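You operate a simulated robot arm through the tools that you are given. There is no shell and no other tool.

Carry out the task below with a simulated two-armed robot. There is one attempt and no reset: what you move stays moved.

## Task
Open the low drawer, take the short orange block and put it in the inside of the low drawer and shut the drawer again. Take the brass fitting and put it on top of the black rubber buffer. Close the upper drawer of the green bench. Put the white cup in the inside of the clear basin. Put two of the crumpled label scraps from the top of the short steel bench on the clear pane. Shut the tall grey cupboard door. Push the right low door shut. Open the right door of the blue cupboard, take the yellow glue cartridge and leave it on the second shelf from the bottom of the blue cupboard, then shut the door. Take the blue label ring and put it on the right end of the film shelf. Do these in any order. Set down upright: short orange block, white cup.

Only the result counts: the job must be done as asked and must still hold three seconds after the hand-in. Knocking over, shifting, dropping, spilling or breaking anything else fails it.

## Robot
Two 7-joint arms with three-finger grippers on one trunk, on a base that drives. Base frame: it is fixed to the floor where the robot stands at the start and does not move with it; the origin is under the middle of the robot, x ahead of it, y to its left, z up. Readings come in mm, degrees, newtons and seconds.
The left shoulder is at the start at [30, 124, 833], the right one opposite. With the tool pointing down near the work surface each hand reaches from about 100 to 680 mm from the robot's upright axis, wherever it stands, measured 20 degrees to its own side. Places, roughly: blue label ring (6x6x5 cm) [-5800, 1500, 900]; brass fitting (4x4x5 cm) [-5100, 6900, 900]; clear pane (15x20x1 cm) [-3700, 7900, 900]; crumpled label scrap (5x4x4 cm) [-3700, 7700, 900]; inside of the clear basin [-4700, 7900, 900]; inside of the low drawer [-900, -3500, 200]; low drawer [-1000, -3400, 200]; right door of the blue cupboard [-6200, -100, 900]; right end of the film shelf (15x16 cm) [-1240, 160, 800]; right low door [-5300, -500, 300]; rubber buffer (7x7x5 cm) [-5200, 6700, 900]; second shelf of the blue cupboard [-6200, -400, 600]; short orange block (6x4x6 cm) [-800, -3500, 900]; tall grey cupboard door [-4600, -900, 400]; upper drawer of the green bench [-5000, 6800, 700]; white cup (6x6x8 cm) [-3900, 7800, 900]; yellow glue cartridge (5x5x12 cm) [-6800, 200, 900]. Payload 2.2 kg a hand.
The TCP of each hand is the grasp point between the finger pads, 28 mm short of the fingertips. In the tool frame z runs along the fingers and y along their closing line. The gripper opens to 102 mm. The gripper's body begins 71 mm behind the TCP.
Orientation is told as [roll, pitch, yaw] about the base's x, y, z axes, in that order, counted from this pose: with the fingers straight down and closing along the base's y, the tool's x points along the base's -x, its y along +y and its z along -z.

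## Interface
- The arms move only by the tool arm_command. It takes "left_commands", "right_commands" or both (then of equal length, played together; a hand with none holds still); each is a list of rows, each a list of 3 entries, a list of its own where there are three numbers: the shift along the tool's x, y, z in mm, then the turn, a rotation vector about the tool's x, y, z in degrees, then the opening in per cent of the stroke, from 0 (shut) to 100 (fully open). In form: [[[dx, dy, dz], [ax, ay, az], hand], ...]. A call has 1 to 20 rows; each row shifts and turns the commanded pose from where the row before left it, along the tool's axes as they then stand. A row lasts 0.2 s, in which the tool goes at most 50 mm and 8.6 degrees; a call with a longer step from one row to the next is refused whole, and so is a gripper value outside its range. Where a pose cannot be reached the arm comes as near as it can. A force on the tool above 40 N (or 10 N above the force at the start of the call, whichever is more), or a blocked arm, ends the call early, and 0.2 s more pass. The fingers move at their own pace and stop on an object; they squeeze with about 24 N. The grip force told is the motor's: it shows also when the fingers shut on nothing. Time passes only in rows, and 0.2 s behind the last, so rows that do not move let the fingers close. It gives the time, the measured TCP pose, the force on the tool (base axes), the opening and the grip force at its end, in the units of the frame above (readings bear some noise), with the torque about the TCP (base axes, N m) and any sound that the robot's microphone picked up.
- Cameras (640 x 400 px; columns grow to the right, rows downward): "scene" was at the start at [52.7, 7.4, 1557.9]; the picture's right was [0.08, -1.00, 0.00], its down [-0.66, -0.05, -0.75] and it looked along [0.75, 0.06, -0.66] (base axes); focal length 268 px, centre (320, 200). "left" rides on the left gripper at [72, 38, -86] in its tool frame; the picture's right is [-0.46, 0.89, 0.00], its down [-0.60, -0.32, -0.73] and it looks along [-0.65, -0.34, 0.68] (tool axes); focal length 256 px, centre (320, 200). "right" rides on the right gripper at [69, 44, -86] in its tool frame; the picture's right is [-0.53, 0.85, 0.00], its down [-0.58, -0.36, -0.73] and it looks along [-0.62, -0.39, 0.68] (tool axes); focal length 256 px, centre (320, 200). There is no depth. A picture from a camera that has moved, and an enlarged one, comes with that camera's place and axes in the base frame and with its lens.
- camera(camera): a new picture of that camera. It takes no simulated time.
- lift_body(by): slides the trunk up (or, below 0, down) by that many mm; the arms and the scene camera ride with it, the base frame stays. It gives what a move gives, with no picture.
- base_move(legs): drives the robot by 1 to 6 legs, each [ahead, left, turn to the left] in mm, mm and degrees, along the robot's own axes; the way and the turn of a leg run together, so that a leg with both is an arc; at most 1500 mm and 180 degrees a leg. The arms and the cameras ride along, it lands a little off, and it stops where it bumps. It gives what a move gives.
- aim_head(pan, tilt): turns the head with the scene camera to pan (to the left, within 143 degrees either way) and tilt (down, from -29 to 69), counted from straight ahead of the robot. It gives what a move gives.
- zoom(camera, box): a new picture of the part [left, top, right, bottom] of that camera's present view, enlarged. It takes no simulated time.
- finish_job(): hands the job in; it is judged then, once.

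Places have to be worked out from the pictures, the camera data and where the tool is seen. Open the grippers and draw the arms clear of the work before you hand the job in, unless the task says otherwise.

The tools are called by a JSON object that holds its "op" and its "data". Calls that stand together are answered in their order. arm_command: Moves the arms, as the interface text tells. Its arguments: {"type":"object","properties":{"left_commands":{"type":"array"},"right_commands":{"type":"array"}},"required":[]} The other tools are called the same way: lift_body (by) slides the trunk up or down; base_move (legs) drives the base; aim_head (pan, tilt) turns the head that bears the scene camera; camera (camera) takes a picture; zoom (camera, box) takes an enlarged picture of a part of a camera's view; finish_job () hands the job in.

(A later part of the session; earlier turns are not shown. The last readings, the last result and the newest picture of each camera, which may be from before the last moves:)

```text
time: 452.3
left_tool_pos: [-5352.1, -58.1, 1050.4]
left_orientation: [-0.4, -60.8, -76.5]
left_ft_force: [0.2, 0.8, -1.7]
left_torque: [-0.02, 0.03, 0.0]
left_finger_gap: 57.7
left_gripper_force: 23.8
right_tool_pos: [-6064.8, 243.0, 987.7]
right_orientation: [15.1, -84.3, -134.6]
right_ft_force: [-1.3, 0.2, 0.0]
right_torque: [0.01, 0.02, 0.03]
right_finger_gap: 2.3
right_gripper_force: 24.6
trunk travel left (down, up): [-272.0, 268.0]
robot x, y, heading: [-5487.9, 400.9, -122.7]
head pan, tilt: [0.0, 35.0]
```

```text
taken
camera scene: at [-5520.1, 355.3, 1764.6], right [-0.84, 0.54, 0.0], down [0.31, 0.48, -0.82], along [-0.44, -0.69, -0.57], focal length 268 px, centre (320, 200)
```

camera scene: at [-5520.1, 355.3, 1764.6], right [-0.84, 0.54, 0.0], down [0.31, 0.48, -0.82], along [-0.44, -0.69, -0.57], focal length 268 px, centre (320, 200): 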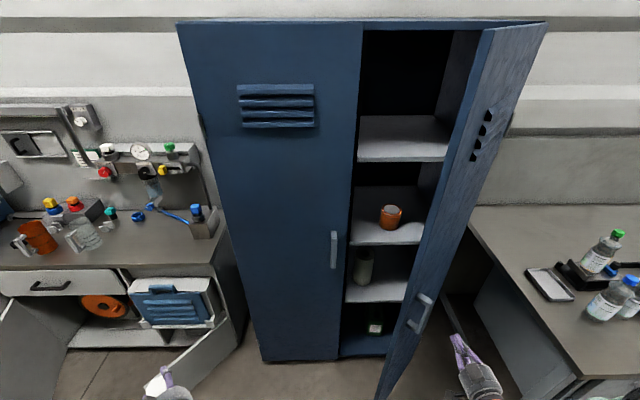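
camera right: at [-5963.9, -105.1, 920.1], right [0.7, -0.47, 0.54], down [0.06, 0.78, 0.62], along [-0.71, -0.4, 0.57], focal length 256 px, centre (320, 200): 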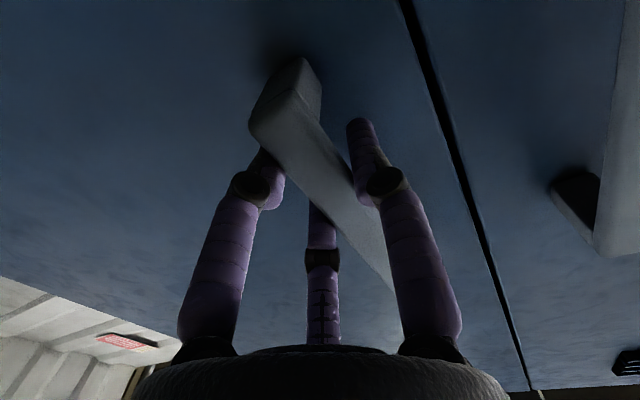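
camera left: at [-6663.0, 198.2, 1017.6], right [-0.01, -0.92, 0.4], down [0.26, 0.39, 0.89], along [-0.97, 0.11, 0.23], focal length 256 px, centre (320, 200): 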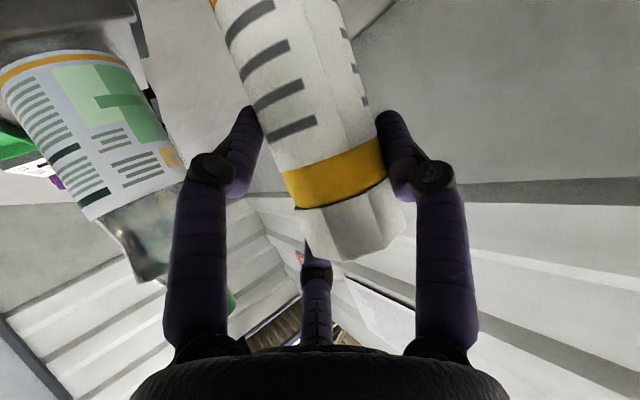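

I move the fist back a little, left past the door edge, then forward inside.

{"op": "arm_command", "data": {"right_commands": [[[0, 0, -25], [0, 0, 0], 0], [[0, 0, -25], [0, 0, 0], 0], [[0, 42, 0], [0, 0, 0], 0], [[0, 42, 0], [0, 0, 0], 0], [[0, 42, 0], [0, 0, 0], 0], [[0, 42, 0], [0, 0, 0], 0], [[0, 42, 0], [0, 0, 0], 0], [[0, 35, 0], [0, 0, 0], 0], [[0, 0, 40], [0, 0, 0], 0], [[0, 0, 40], [0, 0, 0], 0], [[0, 0, 40], [0, 0, 0], 0], [[0, 0, 0], [0, 0, 0], 0]]}}

{"op": "camera", "data": {"camera": "scene"}}

```text
time: 454.9
left_tool_pos: [-5351.8, -58.5, 1050.0]
left_orientation: [-0.5, -60.8, -76.3]
left_ft_force: [0.3, -0.1, -1.8]
left_torque: [-0.03, 0.0, -0.01]
left_finger_gap: 57.6
left_gripper_force: 24.0
right_tool_pos: [-5887.4, 61.9, 988.6]
right_orientation: [15.2, -84.2, -134.6]
right_ft_force: [-0.4, -1.0, 0.4]
right_torque: [0.03, 0.01, 0.0]
right_finger_gap: 2.2
right_gripper_force: 23.6
trunk travel left (down, up): [-272.0, 268.0]
robot x, y, heading: [-5488.5, 405.2, -122.8]
head pan, tilt: [0.0, 35.0]
```

```text
taken
camera scene: at [-5519.1, 355.6, 1764.7], right [-0.84, 0.54, 0.0], down [0.31, 0.48, -0.82], along [-0.44, -0.69, -0.57], focal length 268 px, centre (320, 200)
```

scene: 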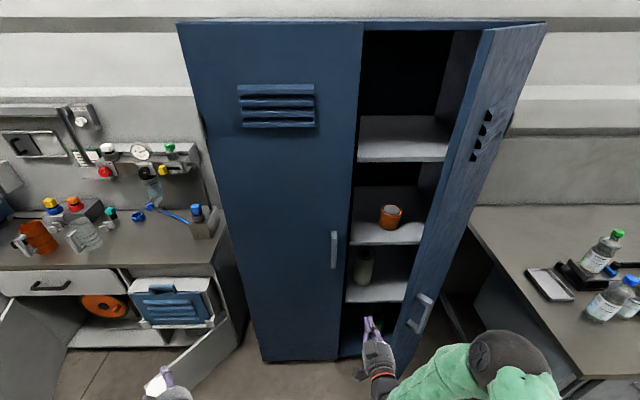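

{"op": "arm_command", "data": {"right_commands": [[[0, 0, 40], [0, 0, 0], 0], [[0, 0, 40], [0, 0, 0], 0], [[0, -25, 5], [0, 0, 0], 0], [[0, -25, 5], [0, 0, 0], 0], [[0, -20, 0], [0, 0, 0], 0], [[0, -20, 0], [0, 0, 0], 0], [[0, -20, 0], [0, 0, 0], 0], [[0, -20, 0], [0, 0, 0], 0], [[0, -20, 0], [0, 0, 0], 0], [[0, -20, 0], [0, 0, 0], 0], [[0, -20, 0], [0, 0, 0], 0], [[0, -20, 0], [0, 0, 0], 0], [[0, 0, 0], [0, 0, 0], 0]]}}

{"op": "camera", "data": {"camera": "scene"}}

```text
time: 457.7
left_tool_pos: [-5349.8, -57.0, 1050.1]
left_orientation: [-0.7, -60.8, -76.0]
left_ft_force: [0.7, 0.2, -2.4]
left_torque: [-0.03, 0.04, -0.04]
left_finger_gap: 57.2
left_gripper_force: 23.7
right_tool_pos: [-6113.3, 86.3, 973.4]
right_orientation: [14.1, -84.5, -133.6]
right_ft_force: [0.0, 0.0, 0.0]
right_torque: [0.03, -0.01, -0.08]
right_finger_gap: 2.2
right_gripper_force: 23.9
trunk travel left (down, up): [-272.0, 268.0]
robot x, y, heading: [-5484.4, 404.0, -122.9]
head pan, tilt: [0.0, 35.0]
```

```text
taken
camera scene: at [-5516.2, 356.1, 1764.7], right [-0.84, 0.54, 0.0], down [0.31, 0.48, -0.82], along [-0.44, -0.69, -0.57], focal length 268 px, centre (320, 200)
```

scene: 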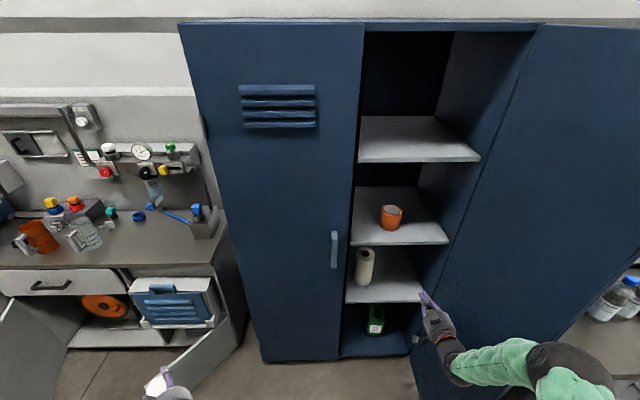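

The door is wide open now. I draw the right hand back and fold it down out of the way.

{"op": "arm_command", "data": {"right_commands": [[[0, 0, -40], [0, 0, 0], 0], [[0, 0, -40], [0, 0, 0], 0], [[0, 0, -40], [0, 0, 0], 20], [[0, 0, -30], [0, 0, 0], 40], [[0, 0, 0], [0, 8, 0], 50], [[0, 0, 0], [0, 8, 0], 50], [[0, 0, 0], [0, 8, 0], 50], [[0, 0, 0], [0, 8, 0], 50], [[0, 0, 0], [0, 8, 0], 50], [[0, 0, 0], [0, 8, 0], 50], [[0, 0, 0], [0, 8, 0], 50], [[0, 0, 0], [0, 8, 0], 50], [[0, 0, 0], [0, 8, 0], 50], [[0, 0, 0], [0, 8, 0], 50], [[0, 0, 0], [0, 4, 0], 50], [[30, 0, 0], [0, 0, 0], 50], [[30, 0, 0], [0, 0, 0], 50], [[0, 0, 0], [0, 0, 0], 50]]}}

{"op": "camera", "data": {"camera": "scene"}}

{"op": "zoom", "data": {"camera": "scene", "box": [330, 170, 490, 370]}}

```text
time: 461.5
left_tool_pos: [-5352.6, -57.7, 1050.3]
left_orientation: [-0.4, -60.7, -76.4]
left_ft_force: [0.1, -0.6, -2.1]
left_torque: [0.01, 0.04, -0.02]
left_finger_gap: 57.2
left_gripper_force: 24.3
right_tool_pos: [-6009.1, 266.4, 985.0]
right_orientation: [1.6, -0.4, -119.5]
right_ft_force: [-0.9, 1.1, -0.7]
right_torque: [0.01, -0.03, 0.0]
right_finger_gap: 50.8
right_gripper_force: 0.1
trunk travel left (down, up): [-272.0, 268.0]
robot x, y, heading: [-5489.4, 402.9, -122.8]
head pan, tilt: [0.0, 35.0]
```

```text
taken
camera scene: at [-5520.1, 354.6, 1764.6], right [-0.84, 0.54, 0.0], down [0.31, 0.48, -0.82], along [-0.44, -0.69, -0.57], focal length 268 px, centre (320, 200)
```

scene: 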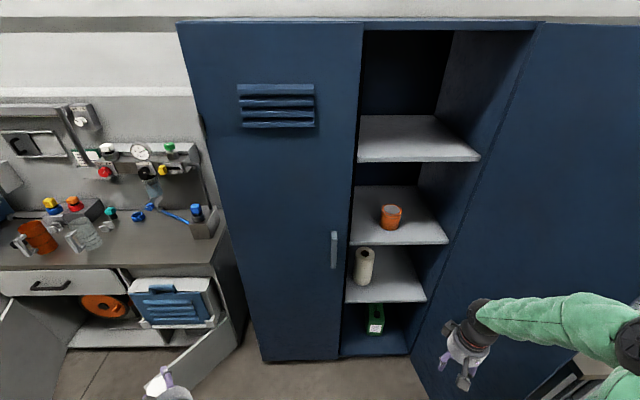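

```text
2.00 times, centred on (410, 270) of scene
camera zoom: at [-5520.1, 354.6, 1764.6], right [-0.84, 0.54, 0.0], down [0.31, 0.48, -0.82], along [-0.44, -0.69, -0.57], focal length 535 px, centre (140, 60)
```

zoom: 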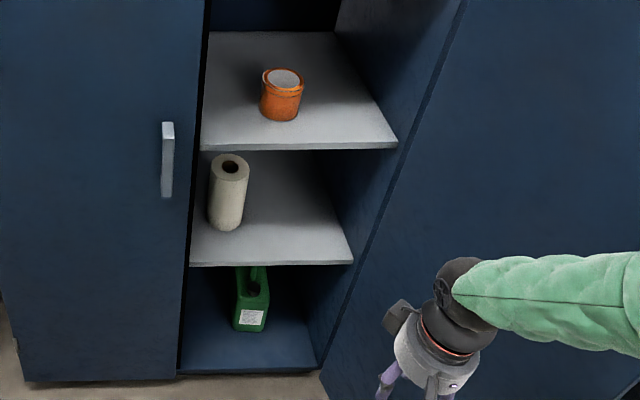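

The target is the shelf at z≈590 (u 4960–5367), free right of the paper roll, at about u 5230, v -3545. I turn the left hand to point right-forward for insertion.

{"op": "arm_command", "data": {"left_commands": [[[0, 0, 0], [6.98, 0, 3.91], 0], [[0, 0, 0], [6.98, 0, 3.91], 0], [[0, 0, 0], [6.98, 0, 3.91], 0], [[0, 0, 0], [6.98, 0, 3.91], 0], [[0, 0, 0], [6.98, 0, 3.91], 0], [[0, 0, 0], [6.98, 0, 3.91], 0], [[0, 0, 0], [6.98, 0, 3.91], 0], [[0, 0, 0], [0, 0, 0], 0]]}}

{"op": "camera", "data": {"camera": "left"}}

{"op": "aim_head", "data": {"pan": 15, "tilt": 45}}

{"op": "camera", "data": {"camera": "scene"}}

```text
time: 463.3
left_tool_pos: [-5533.8, 29.3, 1118.5]
left_orientation: [0.7, -61.5, -132.7]
left_ft_force: [0.2, 0.2, -1.8]
left_torque: [0.0, 0.0, -0.02]
left_finger_gap: 56.9
left_gripper_force: 24.0
left hand out of reach, approached as far as the arm can: row 2, 3, 4, 5, 6, 7
right_tool_pos: [-6010.2, 267.4, 983.7]
right_orientation: [1.5, -0.5, -119.5]
right_ft_force: [-1.0, -0.4, 1.3]
right_torque: [0.01, 0.02, -0.01]
right_finger_gap: 51.1
right_gripper_force: 0.1
trunk travel left (down, up): [-272.0, 268.0]
robot x, y, heading: [-5485.1, 400.0, -122.8]
head pan, tilt: [0.0, 35.0]
```

```text
taken
camera left: at [-5432.0, 84.6, 1096.4], right [0.51, -0.76, 0.41], down [0.0, 0.48, 0.88], along [-0.86, -0.44, 0.24], focal length 256 px, centre (320, 200)
```

left: 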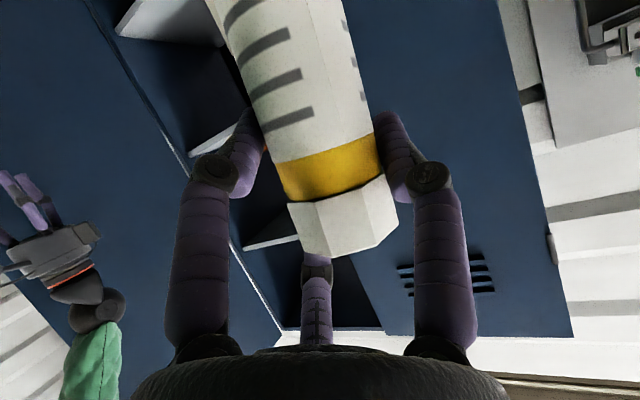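

```text
time: 464.0
left_tool_pos: [-5532.1, 28.3, 1116.4]
left_orientation: [0.5, -61.4, -132.5]
left_ft_force: [0.4, -0.8, -2.6]
left_torque: [-0.02, 0.0, 0.02]
left_finger_gap: 57.2
left_gripper_force: 24.1
right_tool_pos: [-6009.7, 266.9, 986.0]
right_orientation: [1.5, -0.5, -119.5]
right_ft_force: [-0.2, 0.6, -0.3]
right_torque: [0.0, 0.0, -0.03]
right_finger_gap: 51.3
right_gripper_force: 0.1
trunk travel left (down, up): [-272.0, 268.0]
robot x, y, heading: [-5488.2, 402.9, -122.9]
head pan, tilt: [15.0, 45.0]
```

```text
taken
camera scene: at [-5497.1, 351.7, 1749.9], right [-0.95, 0.31, 0.0], down [0.22, 0.67, -0.71], along [-0.22, -0.67, -0.71], focal length 268 px, centre (320, 200)
```

scene: 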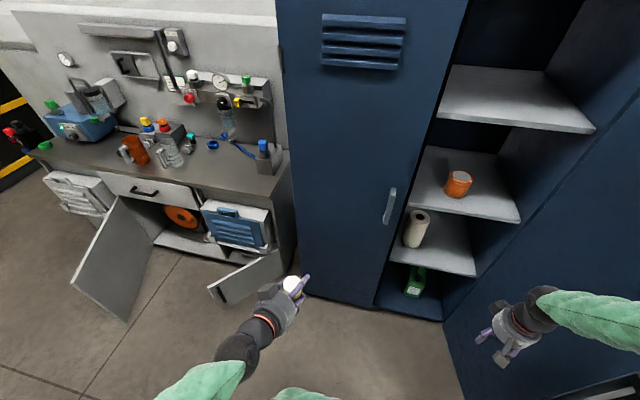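

The left hand now points almost straight in. I retract the right hand, lower the trunk 150 mm, and drive closer to the opening.

{"op": "arm_command", "data": {"right_commands": [[[40, -15, 0], [0, 0, 0], 50], [[40, -15, 0], [0, 0, 0], 50], [[40, -15, 0], [0, 0, 0], 50], [[30, -15, 0], [0, 0, 0], 50], [[0, 0, 0], [0, 0, 0], 50]]}}

{"op": "lift_body", "data": {"by": -150}}

{"op": "base_move", "data": {"legs": [[300, -82, 0]]}}

{"op": "aim_head", "data": {"pan": -5, "tilt": 50}}

{"op": "camera", "data": {"camera": "scene"}}

```text
time: 465.2
left_tool_pos: [-5533.6, 28.9, 1117.1]
left_orientation: [0.3, -61.4, -132.5]
left_ft_force: [0.5, 0.8, -2.8]
left_torque: [0.02, 0.05, 0.01]
left_finger_gap: 57.0
left_gripper_force: 24.4
right_tool_pos: [-5989.5, 426.9, 983.4]
right_orientation: [1.5, -0.6, -119.5]
right_ft_force: [-0.4, 0.0, -0.6]
right_torque: [0.0, 0.0, 0.02]
right_finger_gap: 51.1
right_gripper_force: 0.0
trunk travel left (down, up): [-272.0, 268.0]
robot x, y, heading: [-5489.2, 407.9, -122.9]
head pan, tilt: [15.0, 45.0]
```

```text
time: 467.0
left_tool_pos: [-5533.1, 28.2, 967.0]
left_orientation: [0.3, -61.4, -132.6]
left_ft_force: [0.8, -0.3, -2.4]
left_torque: [0.03, 0.02, 0.0]
left_finger_gap: 57.0
left_gripper_force: 23.6
right_tool_pos: [-5988.8, 427.3, 834.2]
right_orientation: [1.5, -0.5, -119.5]
right_ft_force: [0.7, 0.6, -0.3]
right_torque: [0.01, 0.0, -0.01]
right_finger_gap: 50.9
right_gripper_force: 0.0
trunk travel left (down, up): [-122.0, 418.0]
robot x, y, heading: [-5489.7, 402.4, -122.8]
head pan, tilt: [15.0, 45.0]
```

```text
time: 469.1
left_tool_pos: [-5764.7, -177.8, 966.6]
left_orientation: [0.5, -61.4, -132.7]
left_ft_force: [-0.5, -0.2, -2.4]
left_torque: [0.04, 0.01, 0.01]
left_finger_gap: 56.3
left_gripper_force: 24.3
right_tool_pos: [-6218.9, 223.2, 833.5]
right_orientation: [1.6, -0.4, -119.7]
right_ft_force: [0.4, -0.4, -0.3]
right_torque: [0.01, 0.0, 0.03]
right_finger_gap: 50.9
right_gripper_force: 0.1
trunk travel left (down, up): [-122.0, 418.0]
robot x, y, heading: [-5715.1, 196.3, -123.1]
head pan, tilt: [15.0, 45.0]
```

```text
time: 469.9
left_tool_pos: [-5764.1, -175.5, 967.5]
left_orientation: [0.5, -61.5, -132.7]
left_ft_force: [0.2, 0.0, -2.3]
left_torque: [-0.01, 0.02, -0.02]
left_finger_gap: 56.8
left_gripper_force: 24.3
right_tool_pos: [-6217.1, 223.7, 833.0]
right_orientation: [1.5, -0.5, -119.8]
right_ft_force: [0.3, 0.7, 0.1]
right_torque: [0.0, 0.0, -0.02]
right_finger_gap: 51.1
right_gripper_force: 0.0
trunk travel left (down, up): [-122.0, 418.0]
robot x, y, heading: [-5715.4, 197.3, -123.1]
head pan, tilt: [-5.0, 50.0]
```

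```text
taken
camera scene: at [-5748.3, 163.3, 1592.9], right [-0.79, 0.62, 0.0], down [0.47, 0.6, -0.64], along [-0.4, -0.51, -0.77], focal length 268 px, centre (320, 200)
```

scene: 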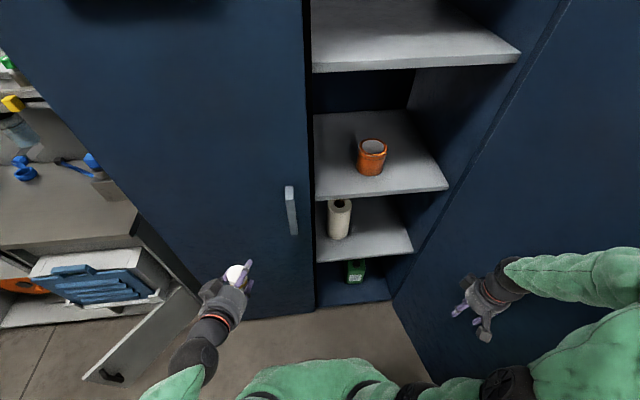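

Geometry confirmed (shelf corner matches z 590). I carry the cartridge right, in front of the opening, moving the right hand back a bit.

{"op": "arm_command", "data": {"left_commands": [[[-5.1, -40.8, 9.4], [0, 0, 0], 0], [[-5.1, -40.8, 9.4], [0, 0, 0], 0], [[-5.1, -40.8, 9.4], [0, 0, 0], 0], [[-5.1, -40.8, 9.4], [0, 0, 0], 0], [[-5.1, -40.8, 9.4], [0, 0, 0], 0], [[-5.1, -40.8, 9.4], [0, 0, 0], 0], [[-5.1, -40.8, 9.4], [0, 0, 0], 0], [[-5.1, -40.8, 9.4], [0, 0, 0], 0], [[-5.1, -40.8, 9.4], [0, 0, 0], 0], [[0, 0, 0], [0, 0, 0], 0]], "right_commands": [[[15, 0, 0], [0, 0, 0], 50], [[15, 0, 0], [0, 0, 0], 50], [[15, 0, 0], [0, 0, 0], 50], [[15, 0, 0], [0, 0, 0], 50], [[0, 0, 0], [0, 0, 0], 50], [[0, 0, 0], [0, 0, 0], 50], [[0, 0, 0], [0, 0, 0], 50], [[0, 0, 0], [0, 0, 0], 50], [[0, 0, 0], [0, 0, 0], 50], [[0, 0, 0], [0, 0, 0], 50]]}}

{"op": "camera", "data": {"camera": "scene"}}

{"op": "camera", "data": {"camera": "left"}}

```text
time: 472.1
left_tool_pos: [-6097.7, 0.7, 967.3]
left_orientation: [0.5, -61.4, -132.6]
left_ft_force: [0.7, -0.2, -2.4]
left_torque: [0.03, 0.02, 0.01]
left_finger_gap: 57.0
left_gripper_force: 23.5
right_tool_pos: [-6187.8, 274.2, 833.9]
right_orientation: [1.5, -0.4, -119.6]
right_ft_force: [0.4, -0.4, -1.0]
right_torque: [0.01, 0.03, 0.04]
right_finger_gap: 51.3
right_gripper_force: 0.1
trunk travel left (down, up): [-122.0, 418.0]
robot x, y, heading: [-5717.8, 198.2, -122.9]
head pan, tilt: [-5.0, 50.0]
```

```text
taken
camera scene: at [-5748.1, 163.1, 1592.9], right [-0.79, 0.62, 0.0], down [0.47, 0.6, -0.64], along [-0.4, -0.51, -0.77], focal length 268 px, centre (320, 200)
```

scene: 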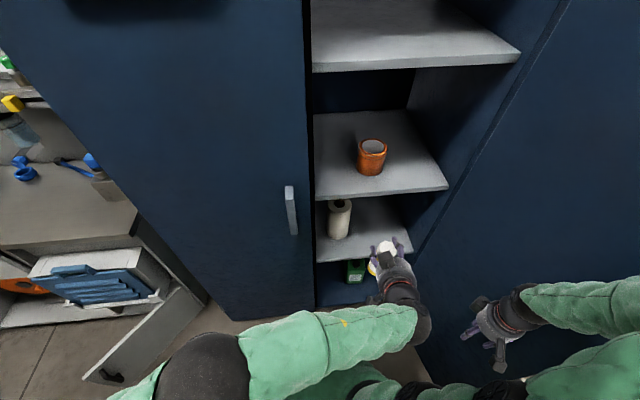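

```text
taken
camera left: at [-5996.4, 56.0, 946.3], right [0.5, -0.76, 0.41], down [0.0, 0.48, 0.88], along [-0.86, -0.44, 0.24], focal length 256 px, centre (320, 200)
```

left: 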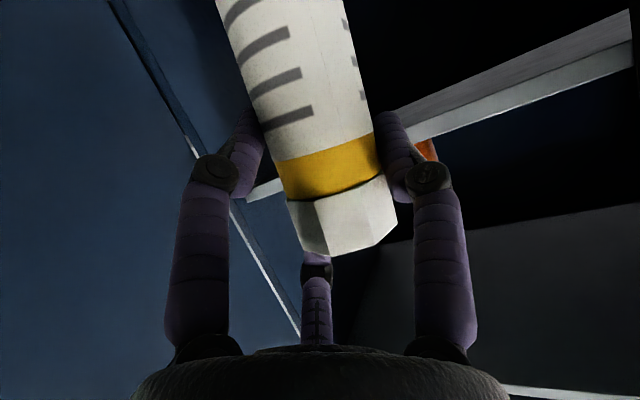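

I lower the cartridge to shelf height in front of the opening.

{"op": "arm_command", "data": {"left_commands": [[[30.9, -13.4, 19.4], [0, 0, 0], 0], [[30.9, -13.4, 19.4], [0, 0, 0], 0], [[30.9, -13.4, 19.4], [0, 0, 0], 0], [[30.9, -13.4, 19.4], [0, 0, 0], 0], [[30.9, -13.4, 19.4], [0, 0, 0], 0], [[30.9, -13.4, 19.4], [0, 0, 0], 0], [[30.9, -13.4, 19.4], [0, 0, 0], 0], [[0, 0, 0], [0, 0, 0], 0]]}}

{"op": "camera", "data": {"camera": "scene"}}

{"op": "camera", "data": {"camera": "left"}}

```text
time: 473.9
left_tool_pos: [-6177.5, 52.4, 708.8]
left_orientation: [0.4, -61.5, -132.7]
left_ft_force: [0.4, 0.6, -3.0]
left_torque: [0.01, 0.04, -0.03]
left_finger_gap: 56.9
left_gripper_force: 23.9
right_tool_pos: [-6188.3, 274.6, 832.7]
right_orientation: [1.5, -0.5, -119.7]
right_ft_force: [0.5, 0.3, -0.4]
right_torque: [0.01, 0.02, -0.03]
right_finger_gap: 51.2
right_gripper_force: 0.1
trunk travel left (down, up): [-122.0, 418.0]
robot x, y, heading: [-5715.2, 199.2, -123.1]
head pan, tilt: [-5.0, 50.0]
```

```text
taken
camera scene: at [-5748.5, 163.4, 1593.0], right [-0.79, 0.62, 0.0], down [0.47, 0.6, -0.64], along [-0.4, -0.51, -0.77], focal length 268 px, centre (320, 200)
```

scene: 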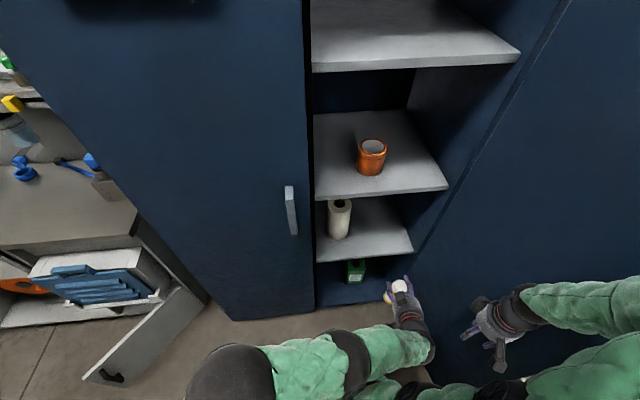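

```text
taken
camera left: at [-6076.1, 107.6, 688.0], right [0.5, -0.76, 0.41], down [0.0, 0.48, 0.88], along [-0.86, -0.44, 0.24], focal length 256 px, centre (320, 200)
```

left: 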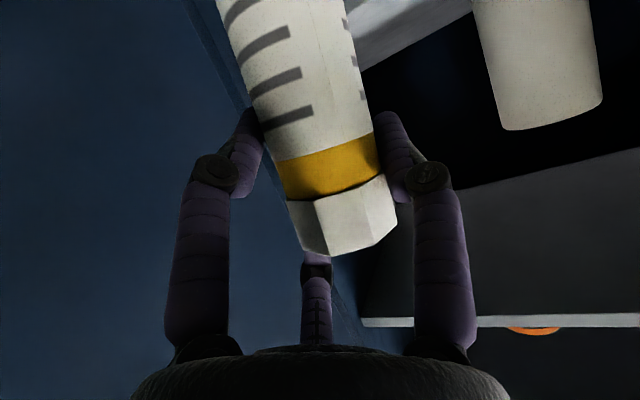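

Aligned at u 5230 with 30 mm clearance over the shelf. I move straight in.

{"op": "arm_command", "data": {"left_commands": [[[-17.4, 6.4, 32.1], [0, 0, 0], 0], [[-17.4, 6.4, 32.1], [0, 0, 0], 0], [[-17.4, 6.4, 32.1], [0, 0, 0], 0], [[-17.4, 6.4, 32.1], [0, 0, 0], 0], [[-17.4, 6.4, 32.1], [0, 0, 0], 0], [[-17.4, 6.4, 32.1], [0, 0, 0], 0], [[0, 0, 0], [0, 0, 0], 0]]}}

{"op": "camera", "data": {"camera": "scene"}}

{"op": "camera", "data": {"camera": "left"}}

```text
time: 475.5
left_tool_pos: [-6299.5, -136.0, 707.3]
left_orientation: [0.6, -61.3, -132.8]
left_ft_force: [0.4, 0.1, -1.7]
left_torque: [0.0, 0.04, 0.01]
left_finger_gap: 56.5
left_gripper_force: 23.9
right_tool_pos: [-6186.5, 275.0, 832.4]
right_orientation: [1.5, -0.5, -119.8]
right_ft_force: [-0.1, 0.4, 0.8]
right_torque: [0.02, -0.01, -0.02]
right_finger_gap: 51.0
right_gripper_force: 0.1
trunk travel left (down, up): [-122.0, 418.0]
robot x, y, heading: [-5716.2, 196.9, -123.1]
head pan, tilt: [-5.0, 50.0]
```

```text
taken
camera scene: at [-5748.6, 163.3, 1592.9], right [-0.79, 0.62, 0.0], down [0.47, 0.6, -0.64], along [-0.4, -0.51, -0.77], focal length 268 px, centre (320, 200)
```

scene: 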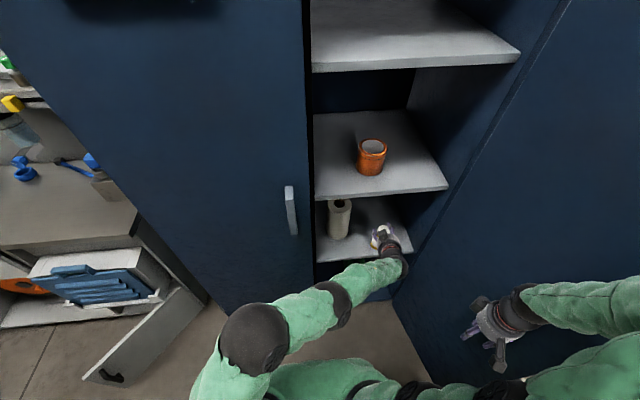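

```text
taken
camera left: at [-6198.5, -80.8, 685.7], right [0.5, -0.76, 0.41], down [0.0, 0.48, 0.88], along [-0.86, -0.44, 0.24], focal length 256 px, centre (320, 200)
```

left: 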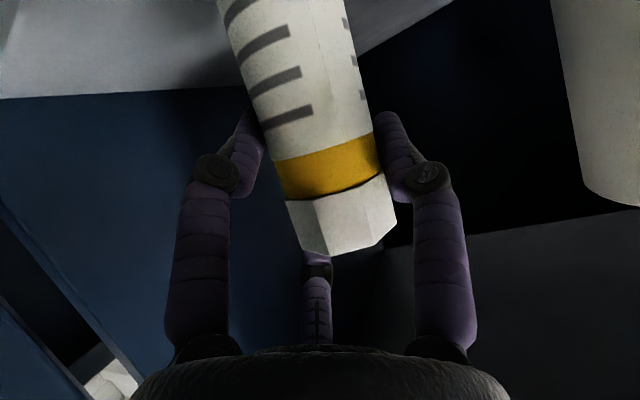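

Cartridge is 32 mm past the shelf's front edge line; I go 35 mm deeper and then lower slowly.

{"op": "arm_command", "data": {"left_commands": [[[-16.7, 6, 30.7], [0, 0, 0], 0], [[7, 0, 3.8], [0, 0, 0], 0], [[7, 0, 3.8], [0, 0, 0], 0], [[0, 0, 0], [0, 0, 0], 0]]}}

{"op": "arm_command", "data": {"left_commands": [[[4.4, 0, 2.4], [0, 0, 0], 0], [[4.4, 0, 2.4], [0, 0, 0], 0], [[0, 0, 0], [0, 0, 0], 0]]}}

{"op": "camera", "data": {"camera": "left"}}

```text
time: 476.5
left_tool_pos: [-6319.8, -166.1, 696.5]
left_orientation: [0.2, -61.8, -132.4]
left_ft_force: [-1.9, -0.7, 11.3]
left_torque: [-0.03, 0.13, -0.02]
left_finger_gap: 56.7
left_gripper_force: 24.0
right_tool_pos: [-6187.4, 275.5, 833.4]
right_orientation: [1.5, -0.6, -119.8]
right_ft_force: [0.2, 0.9, -0.1]
right_torque: [0.01, 0.0, 0.01]
right_finger_gap: 51.3
right_gripper_force: 0.2
trunk travel left (down, up): [-122.0, 418.0]
robot x, y, heading: [-5716.5, 196.8, -122.9]
head pan, tilt: [-5.0, 50.0]
```

```text
time: 477.3
left_tool_pos: [-6318.6, -169.7, 692.6]
left_orientation: [-0.2, -62.1, -132.1]
left_ft_force: [0.9, -4.9, 32.4]
left_torque: [-0.27, -0.1, 0.01]
left_finger_gap: 59.1
left_gripper_force: 23.7
right_tool_pos: [-6185.3, 275.2, 833.9]
right_orientation: [1.4, -0.5, -119.7]
right_ft_force: [-1.1, -0.5, -0.8]
right_torque: [0.01, 0.04, -0.02]
right_finger_gap: 51.1
right_gripper_force: 0.0
trunk travel left (down, up): [-122.0, 418.0]
robot x, y, heading: [-5719.7, 203.6, -122.9]
head pan, tilt: [-5.0, 50.0]
```

```text
taken
camera left: at [-6218.1, -113.6, 668.4], right [0.51, -0.76, 0.41], down [0.01, 0.48, 0.88], along [-0.86, -0.44, 0.25], focal length 256 px, centre (320, 200)
```

left: 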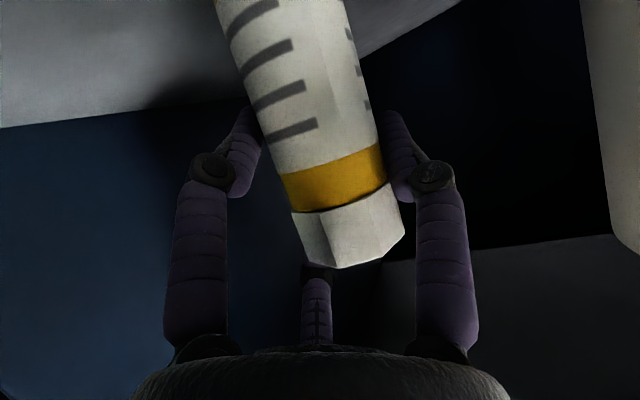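

It stands on the shelf (contact at TCP z≈695). I relieve, open, and look.

{"op": "arm_command", "data": {"left_commands": [[[-2.6, 0, -1.4], [0, 0, 0], 0], [[0, 0, 0], [0, 0, 0], 65], [[0, 0, 0], [0, 0, 0], 75], [[0, 0, 0], [0, 0, 0], 95], [[0, 0, 0], [0, 0, 0], 100]]}}

{"op": "camera", "data": {"camera": "left"}}

```text
time: 478.5
left_tool_pos: [-6317.5, -165.3, 684.8]
left_orientation: [0.6, -61.5, -132.9]
left_ft_force: [0.5, -0.5, 0.5]
left_torque: [-0.01, -0.01, -0.02]
left_finger_gap: 101.9
left_gripper_force: 0.0
right_tool_pos: [-6187.5, 275.3, 832.0]
right_orientation: [1.4, -0.4, -119.7]
right_ft_force: [-0.2, -0.3, 0.0]
right_torque: [-0.01, 0.01, -0.01]
right_finger_gap: 50.9
right_gripper_force: 0.0
trunk travel left (down, up): [-122.0, 418.0]
robot x, y, heading: [-5716.7, 196.7, -122.9]
head pan, tilt: [-5.0, 50.0]
```

```text
taken
camera left: at [-6215.8, -110.6, 664.1], right [0.5, -0.76, 0.41], down [0.0, 0.48, 0.88], along [-0.86, -0.44, 0.24], focal length 256 px, centre (320, 200)
```

left: 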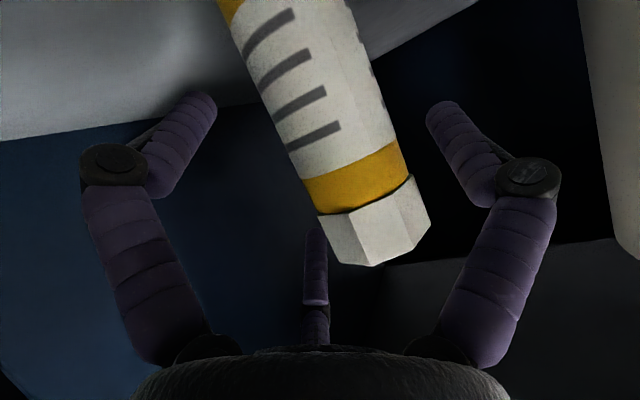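

It stands free. I retreat straight back out of the cupboard.

{"op": "arm_command", "data": {"left_commands": [[[7, 0, -13], [0, 0, 0], 100], [[14.3, 0, -26.4], [0, 0, 0], 100], [[14.3, 0, -26.4], [0, 0, 0], 100], [[14.3, 0, -26.4], [0, 0, 0], 100], [[14.3, 0, -26.4], [0, 0, 0], 100], [[14.3, 0, -26.4], [0, 0, 0], 100], [[14.3, 0, -26.4], [0, 0, 0], 80], [[14.3, 0, -26.4], [0, 0, 0], 60], [[0, 0, 0], [0, 0, 0], 60]]}}

{"op": "camera", "data": {"camera": "scene"}}

{"op": "zoom", "data": {"camera": "scene", "box": [300, 170, 440, 300]}}

```text
time: 480.5
left_tool_pos: [-6168.5, 1.6, 687.7]
left_orientation: [0.5, -61.4, -132.6]
left_ft_force: [-0.3, -0.2, 0.0]
left_torque: [-0.01, 0.04, 0.0]
left_finger_gap: 61.2
left_gripper_force: 0.0
right_tool_pos: [-6187.4, 273.9, 832.6]
right_orientation: [1.6, -0.5, -119.7]
right_ft_force: [0.4, -0.6, -0.1]
right_torque: [0.03, -0.01, 0.01]
right_finger_gap: 50.8
right_gripper_force: 0.0
trunk travel left (down, up): [-122.0, 418.0]
robot x, y, heading: [-5715.4, 200.0, -123.0]
head pan, tilt: [-5.0, 50.0]
```

```text
taken
camera scene: at [-5748.6, 163.4, 1592.9], right [-0.79, 0.62, 0.0], down [0.47, 0.6, -0.64], along [-0.4, -0.51, -0.77], focal length 268 px, centre (320, 200)
```

scene: 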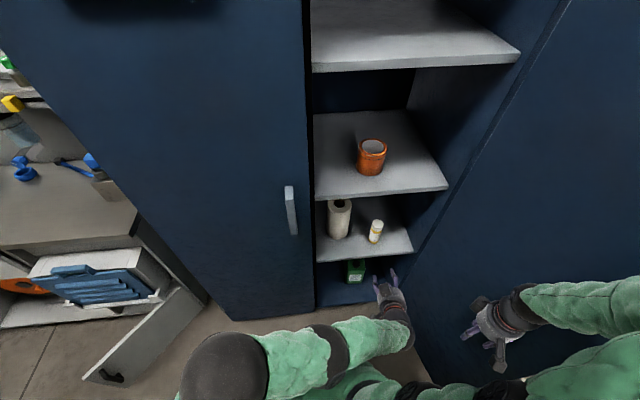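

```text
3.08 times, centred on (370, 235) of scene
camera zoom: at [-5748.6, 163.4, 1592.9], right [-0.79, 0.62, 0.0], down [0.47, 0.6, -0.64], along [-0.4, -0.51, -0.77], focal length 823 px, centre (166, 92)
```

zoom: 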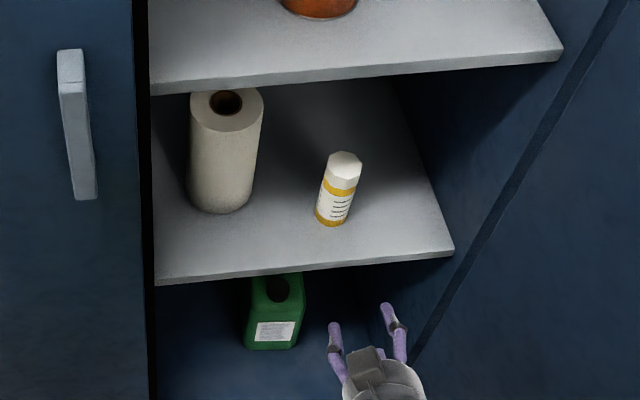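

The cartridge stands on the second shelf. I raise the left hand, back the base off, and look at the open door.

{"op": "arm_command", "data": {"left_commands": [[[20, 0, -37], [0, 0, 0], 60], [[-35, 0, -19], [0, 0, 0], 60], [[-35, 0, -19], [0, 0, 0], 60], [[-35, 0, -19], [0, 0, 0], 60], [[-35, 0, -19], [0, 0, 0], 60], [[-35, 0, -19], [0, 0, 0], 60], [[0, 0, 0], [0, 0, 0], 60]]}}

{"op": "base_move", "data": {"legs": [[-330, 0, 0]]}}

{"op": "aim_head", "data": {"pan": -25, "tilt": 40}}

{"op": "camera", "data": {"camera": "scene"}}

```text
time: 482.1
left_tool_pos: [-6138.2, 30.4, 888.8]
left_orientation: [0.4, -61.5, -132.9]
left_ft_force: [0.1, -0.1, -0.2]
left_torque: [-0.02, 0.03, -0.03]
left_finger_gap: 61.4
left_gripper_force: 0.0
right_tool_pos: [-6186.8, 275.4, 834.0]
right_orientation: [1.4, -0.5, -119.6]
right_ft_force: [0.6, -0.1, -0.5]
right_torque: [0.0, -0.01, 0.01]
right_finger_gap: 50.9
right_gripper_force: 0.1
trunk travel left (down, up): [-122.0, 418.0]
robot x, y, heading: [-5716.2, 198.1, -123.1]
head pan, tilt: [-5.0, 50.0]
```

```text
time: 484.3
left_tool_pos: [-5956.0, 313.3, 889.2]
left_orientation: [0.5, -61.5, -133.0]
left_ft_force: [0.5, 0.6, -0.1]
left_torque: [0.0, 0.01, -0.02]
left_finger_gap: 61.3
left_gripper_force: 0.0
right_tool_pos: [-6003.6, 557.5, 833.3]
right_orientation: [1.6, -0.4, -120.0]
right_ft_force: [-0.7, 0.0, -0.4]
right_torque: [-0.04, -0.01, 0.02]
right_finger_gap: 51.3
right_gripper_force: 0.0
trunk travel left (down, up): [-122.0, 418.0]
robot x, y, heading: [-5532.9, 479.8, -123.1]
head pan, tilt: [-5.0, 50.0]
```

```text
time: 485.1
left_tool_pos: [-5956.1, 313.3, 888.3]
left_orientation: [0.5, -61.5, -133.0]
left_ft_force: [0.4, -0.3, -0.5]
left_torque: [0.01, 0.0, 0.02]
left_finger_gap: 61.3
left_gripper_force: 0.0
right_tool_pos: [-6004.0, 557.4, 833.1]
right_orientation: [1.4, -0.5, -120.0]
right_ft_force: [0.8, 0.2, -1.1]
right_torque: [0.01, 0.01, -0.01]
right_finger_gap: 51.0
right_gripper_force: 0.2
trunk travel left (down, up): [-122.0, 418.0]
robot x, y, heading: [-5537.1, 475.6, -123.1]
head pan, tilt: [-25.0, 40.0]
```

```text
taken
camera scene: at [-5590.2, 459.2, 1607.1], right [-0.53, 0.85, 0.0], down [0.55, 0.34, -0.77], along [-0.65, -0.4, -0.64], focal length 268 px, centre (320, 200)
```

scene: 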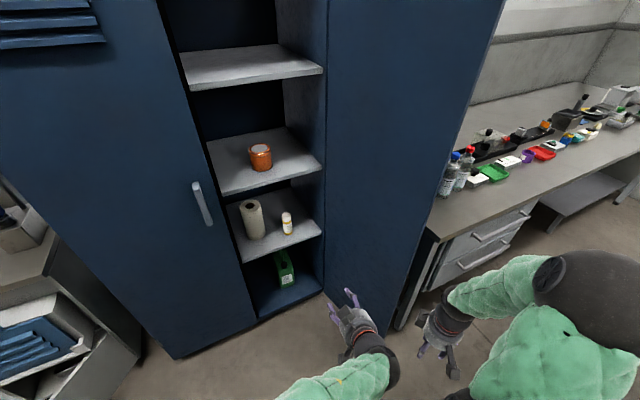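

The door stands at about 114°, its edge near the bench corner. I fold the left hand down and drive to the right, to push the door shut from its outer side with the left hand above bench height.

{"op": "arm_command", "data": {"left_commands": [[[0, 0, 0], [0, 7.7, 0], 30], [[0, 0, 0], [0, 7.7, 0], 0], [[0, 0, 0], [0, 7.7, 0], 0], [[0, 0, 0], [0, 7.7, 0], 0], [[0, 0, 0], [0, 7.7, 0], 0], [[0, 0, 0], [0, 7.7, 0], 0], [[0, 0, 0], [0, 7.7, 0], 0], [[0, 0, 0], [0, 7.6, 0], 0], [[10, 40, 0], [0, 0, 0], 0], [[10, 40, 0], [0, 0, 0], 0], [[10, 40, 0], [0, 0, 0], 0], [[10, 40, 0], [0, 0, 0], 0], [[10, 40, 0], [0, 0, 0], 0], [[0, 0, 0], [0, 0, 0], 0]]}}

{"op": "lift_body", "data": {"by": 150}}

{"op": "base_move", "data": {"legs": [[0, -930, 0]]}}

{"op": "aim_head", "data": {"pan": 25, "tilt": 40}}

{"op": "camera", "data": {"camera": "scene"}}

```text
time: 488.1
left_tool_pos: [-5776.7, 212.8, 891.4]
left_orientation: [0.2, 0.1, -132.6]
left_ft_force: [-0.5, -1.1, 0.6]
left_torque: [0.0, 0.0, 0.0]
left_finger_gap: 1.8
left_gripper_force: 24.3
right_tool_pos: [-6004.7, 557.3, 832.0]
right_orientation: [1.5, -0.4, -120.0]
right_ft_force: [1.2, -0.8, 0.3]
right_torque: [0.0, 0.0, -0.01]
right_finger_gap: 50.9
right_gripper_force: 0.0
trunk travel left (down, up): [-122.0, 418.0]
robot x, y, heading: [-5534.3, 473.6, -123.2]
head pan, tilt: [-25.0, 40.0]
```

```text
time: 489.9
left_tool_pos: [-5777.6, 213.5, 1042.2]
left_orientation: [0.2, 0.0, -132.6]
left_ft_force: [-0.1, 0.6, 0.4]
left_torque: [0.0, 0.01, -0.02]
left_finger_gap: 2.3
left_gripper_force: 24.0
right_tool_pos: [-6004.8, 556.7, 982.4]
right_orientation: [1.5, -0.5, -120.0]
right_ft_force: [-0.6, -0.2, -0.7]
right_torque: [-0.01, 0.0, -0.02]
right_finger_gap: 50.8
right_gripper_force: 0.1
trunk travel left (down, up): [-272.0, 268.0]
robot x, y, heading: [-5530.0, 477.8, -123.4]
head pan, tilt: [-25.0, 40.0]
```

```text
time: 494.9
left_tool_pos: [-6582.7, 742.3, 1041.9]
left_orientation: [0.2, 0.1, -132.6]
left_ft_force: [-1.0, -0.4, -0.2]
left_torque: [0.0, 0.01, -0.02]
left_finger_gap: 2.2
left_gripper_force: 23.2
right_tool_pos: [-6807.9, 1086.1, 983.4]
right_orientation: [1.5, -0.5, -120.1]
right_ft_force: [-0.2, -0.9, 0.1]
right_torque: [0.01, -0.01, 0.0]
right_finger_gap: 50.9
right_gripper_force: 0.1
trunk travel left (down, up): [-272.0, 268.0]
robot x, y, heading: [-6337.9, 1007.2, -123.2]
head pan, tilt: [-25.0, 40.0]
```

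```text
time: 496.1
left_tool_pos: [-6581.7, 741.7, 1041.3]
left_orientation: [0.2, 0.1, -132.6]
left_ft_force: [0.6, -0.1, 0.4]
left_torque: [0.02, 0.04, 0.01]
left_finger_gap: 2.0
left_gripper_force: 23.1
right_tool_pos: [-6809.3, 1086.8, 983.0]
right_orientation: [1.5, -0.6, -120.1]
right_ft_force: [0.6, -0.1, 0.0]
right_torque: [-0.04, 0.0, 0.0]
right_finger_gap: 51.2
right_gripper_force: 0.0
trunk travel left (down, up): [-272.0, 268.0]
robot x, y, heading: [-6334.9, 1006.6, -123.5]
head pan, tilt: [25.0, 40.0]
```

```text
taken
camera scene: at [-6334.7, 948.7, 1757.1], right [-0.99, 0.15, 0.0], down [0.09, 0.64, -0.77], along [-0.11, -0.76, -0.64], focal length 268 px, centre (320, 200)
```

scene: 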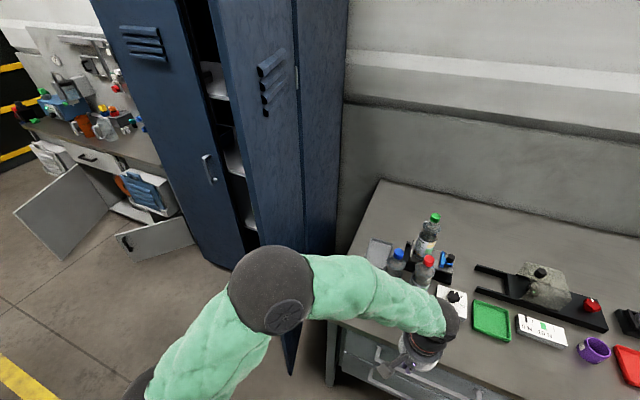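

The door is at about 97°, edge near (5469, -3037). I bring the left fist, above the handle height, to the door's outer side.

{"op": "arm_command", "data": {"left_commands": [[[-9.8, 38, -14], [0, 0, 0], 0], [[-9.8, 38, -14], [0, 0, 0], 0], [[-9.8, 38, -14], [0, 0, 0], 0], [[-9.8, 38, -14], [0, 0, 0], 0], [[-9.8, 38, -14], [0, 0, 0], 0], [[-9.8, 38, -14], [0, 0, 0], 0], [[-9.8, 38, -14], [0, 0, 0], 0], [[-9.8, 38, -14], [0, 0, 0], 0], [[-9.8, 38, -8], [0, 0, 0], 0], [[-9.8, 38, 0], [0, 0, 0], 0], [[0, 0, 0], [0, 0, 0], 0]]}}

{"op": "camera", "data": {"camera": "scene"}}

```text
time: 498.5
left_tool_pos: [-6368.8, 414.3, 1164.6]
left_orientation: [0.2, 0.2, -132.8]
left_ft_force: [0.1, 0.0, 0.2]
left_torque: [-0.05, -0.01, 0.01]
left_finger_gap: 2.4
left_gripper_force: 24.1
right_tool_pos: [-6808.6, 1086.1, 983.1]
right_orientation: [1.4, -0.4, -120.2]
right_ft_force: [-0.1, -0.3, -0.2]
right_torque: [-0.01, -0.06, 0.01]
right_finger_gap: 50.9
right_gripper_force: 0.1
trunk travel left (down, up): [-272.0, 268.0]
robot x, y, heading: [-6336.2, 1005.0, -123.4]
head pan, tilt: [25.0, 40.0]
```

```text
taken
camera scene: at [-6335.0, 949.7, 1757.1], right [-0.99, 0.15, 0.0], down [0.09, 0.64, -0.77], along [-0.11, -0.76, -0.64], focal length 268 px, centre (320, 200)
```

scene: 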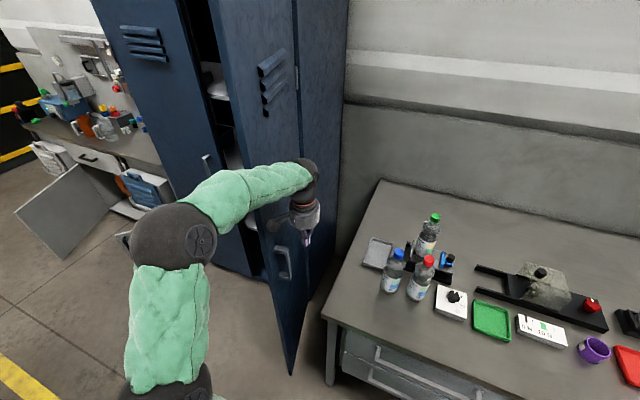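

I push the door left along its arc.

{"op": "arm_command", "data": {"left_commands": [[[0, 22, 0], [0, 0, 0], 0], [[0, 22, 0], [0, 0, 0], 0], [[0, 22, 0], [0, 0, 0], 0], [[0, 22, 0], [0, 0, 0], 0], [[0, 22, 0], [0, 0, 0], 0], [[0, 22, 0], [0, 0, 0], 0], [[0, 22, 0], [0, 0, 0], 0], [[0, 22, 0], [0, 0, 0], 0], [[0, 22, 0], [0, 0, 0], 0], [[0, 22, 0], [0, 0, 0], 0], [[0, 0, 0], [0, 0, 0], 0]]}}

{"op": "camera", "data": {"camera": "scene"}}

```text
time: 500.9
left_tool_pos: [-6208.2, 265.0, 1166.8]
left_orientation: [0.2, 0.1, -132.7]
left_ft_force: [0.7, -0.7, 0.0]
left_torque: [-0.01, 0.04, -0.01]
left_finger_gap: 2.1
left_gripper_force: 24.0
right_tool_pos: [-6807.1, 1085.7, 982.5]
right_orientation: [1.5, -0.4, -120.0]
right_ft_force: [0.0, 0.4, 0.2]
right_torque: [-0.03, 0.0, 0.0]
right_finger_gap: 50.8
right_gripper_force: 0.1
trunk travel left (down, up): [-272.0, 268.0]
robot x, y, heading: [-6339.8, 1010.7, -123.5]
head pan, tilt: [25.0, 40.0]
```

```text
taken
camera scene: at [-6334.9, 949.3, 1757.1], right [-0.99, 0.15, 0.0], down [0.09, 0.64, -0.77], along [-0.11, -0.76, -0.64], focal length 268 px, centre (320, 200)
```

scene: 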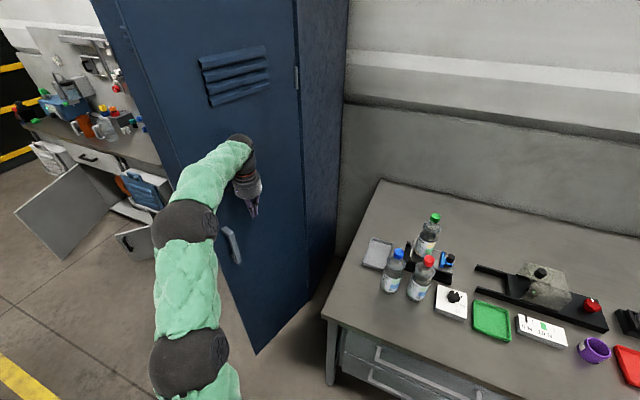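

The door is about half closed. I move the base left (pushing on) to stay within reach.

{"op": "base_move", "data": {"legs": [[0, 220, 0]]}}

{"op": "camera", "data": {"camera": "scene"}}

```text
time: 502.6
left_tool_pos: [-6012.5, 136.5, 1165.4]
left_orientation: [0.3, 0.1, -132.5]
left_ft_force: [-0.3, -0.2, 0.3]
left_torque: [0.01, 0.05, 0.01]
left_finger_gap: 2.3
left_gripper_force: 23.8
right_tool_pos: [-6612.0, 957.8, 983.6]
right_orientation: [1.4, -0.5, -120.0]
right_ft_force: [0.2, -0.4, 0.5]
right_torque: [0.01, 0.03, 0.01]
right_finger_gap: 51.4
right_gripper_force: 0.1
trunk travel left (down, up): [-272.0, 268.0]
robot x, y, heading: [-6139.0, 881.3, -123.6]
head pan, tilt: [25.0, 40.0]
```

```text
taken
camera scene: at [-6138.4, 819.4, 1757.1], right [-0.99, 0.15, 0.0], down [0.09, 0.64, -0.77], along [-0.11, -0.76, -0.64], focal length 268 px, centre (320, 200)
```

scene: 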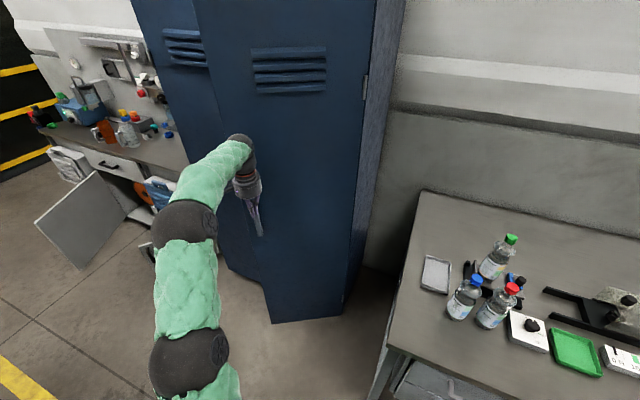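

I now push straight in toward the locker until it stops.

{"op": "arm_command", "data": {"left_commands": [[[-25, 4, 0], [0, 0, 0], 0], [[-25, 4, 0], [0, 0, 0], 0], [[-25, 4, 0], [0, 0, 0], 0], [[-25, 4, 0], [0, 0, 0], 0], [[-25, 4, 0], [0, 0, 0], 0], [[-25, 4, 0], [0, 0, 0], 0], [[-25, 4, 0], [0, 0, 0], 0], [[0, 0, 0], [0, 0, 0], 0]]}}

{"op": "camera", "data": {"camera": "scene"}}

```text
time: 504.4
left_tool_pos: [-6085.4, 59.1, 1157.1]
left_orientation: [0.1, 0.2, -132.6]
left_ft_force: [1.0, 0.6, 0.5]
left_torque: [0.01, 0.03, 0.03]
left_finger_gap: 2.1
left_gripper_force: 24.3
left hand out of reach, approached as far as the arm can: row 4, 5, 6, 7
right_tool_pos: [-6614.1, 957.5, 983.4]
right_orientation: [1.4, -0.5, -120.1]
right_ft_force: [0.2, 0.3, 0.7]
right_torque: [0.01, 0.01, 0.04]
right_finger_gap: 50.9
right_gripper_force: 0.0
trunk travel left (down, up): [-272.0, 268.0]
robot x, y, heading: [-6142.5, 877.6, -123.3]
head pan, tilt: [25.0, 40.0]
```

```text
taken
camera scene: at [-6139.6, 820.0, 1757.1], right [-0.99, 0.15, 0.0], down [0.09, 0.64, -0.77], along [-0.11, -0.76, -0.64], focal length 268 px, centre (320, 200)
```

scene: 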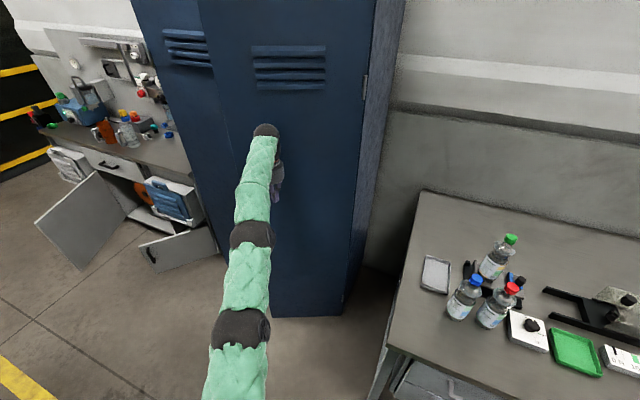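

Arm at full reach. I pull the hand back, shift the base left in front of the door and push again.

{"op": "arm_command", "data": {"left_commands": [[[40, 0, 0], [0, 0, 0], 0], [[40, 0, 0], [0, 0, 0], 0], [[40, 0, 0], [0, 0, 0], 0], [[40, 0, 0], [0, 0, 0], 0], [[0, -40, 0], [0, 0, 0], 0], [[0, -40, 0], [0, 0, 0], 0], [[0, -30, 0], [0, 0, 0], 0], [[0, 0, 0], [0, 0, 0], 0]]}}

{"op": "base_move", "data": {"legs": [[0, 330, 0]]}}

{"op": "camera", "data": {"camera": "scene"}}

```text
time: 506.2
left_tool_pos: [-6058.8, 252.4, 1156.3]
left_orientation: [0.3, 0.2, -132.6]
left_ft_force: [0.5, -0.4, 0.5]
left_torque: [0.0, 0.02, -0.01]
left_finger_gap: 2.2
left_gripper_force: 23.9
right_tool_pos: [-6613.0, 957.6, 983.8]
right_orientation: [1.4, -0.6, -120.2]
right_ft_force: [-0.1, 0.4, 0.5]
right_torque: [-0.01, 0.0, 0.05]
right_finger_gap: 50.9
right_gripper_force: 0.1
trunk travel left (down, up): [-272.0, 268.0]
robot x, y, heading: [-6140.3, 876.8, -123.1]
head pan, tilt: [25.0, 40.0]
```

```text
time: 508.4
left_tool_pos: [-5784.3, 71.3, 1156.5]
left_orientation: [0.2, 0.1, -132.6]
left_ft_force: [-0.1, 0.1, -1.0]
left_torque: [0.02, -0.01, -0.01]
left_finger_gap: 2.2
left_gripper_force: 24.1
right_tool_pos: [-6340.3, 778.7, 983.3]
right_orientation: [1.4, -0.6, -120.0]
right_ft_force: [0.9, 0.3, 0.5]
right_torque: [-0.02, 0.02, 0.02]
right_finger_gap: 50.8
right_gripper_force: 0.0
trunk travel left (down, up): [-272.0, 268.0]
robot x, y, heading: [-5870.1, 696.6, -123.2]
head pan, tilt: [25.0, 40.0]
```

```text
taken
camera scene: at [-5866.4, 640.5, 1757.1], right [-0.99, 0.14, 0.0], down [0.09, 0.64, -0.77], along [-0.11, -0.76, -0.64], focal length 268 px, centre (320, 200)
```

scene: 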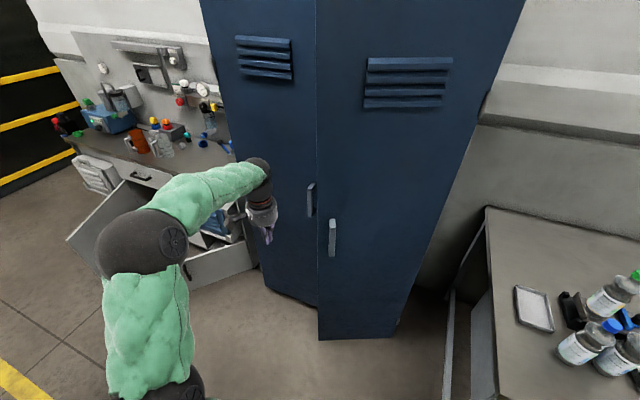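

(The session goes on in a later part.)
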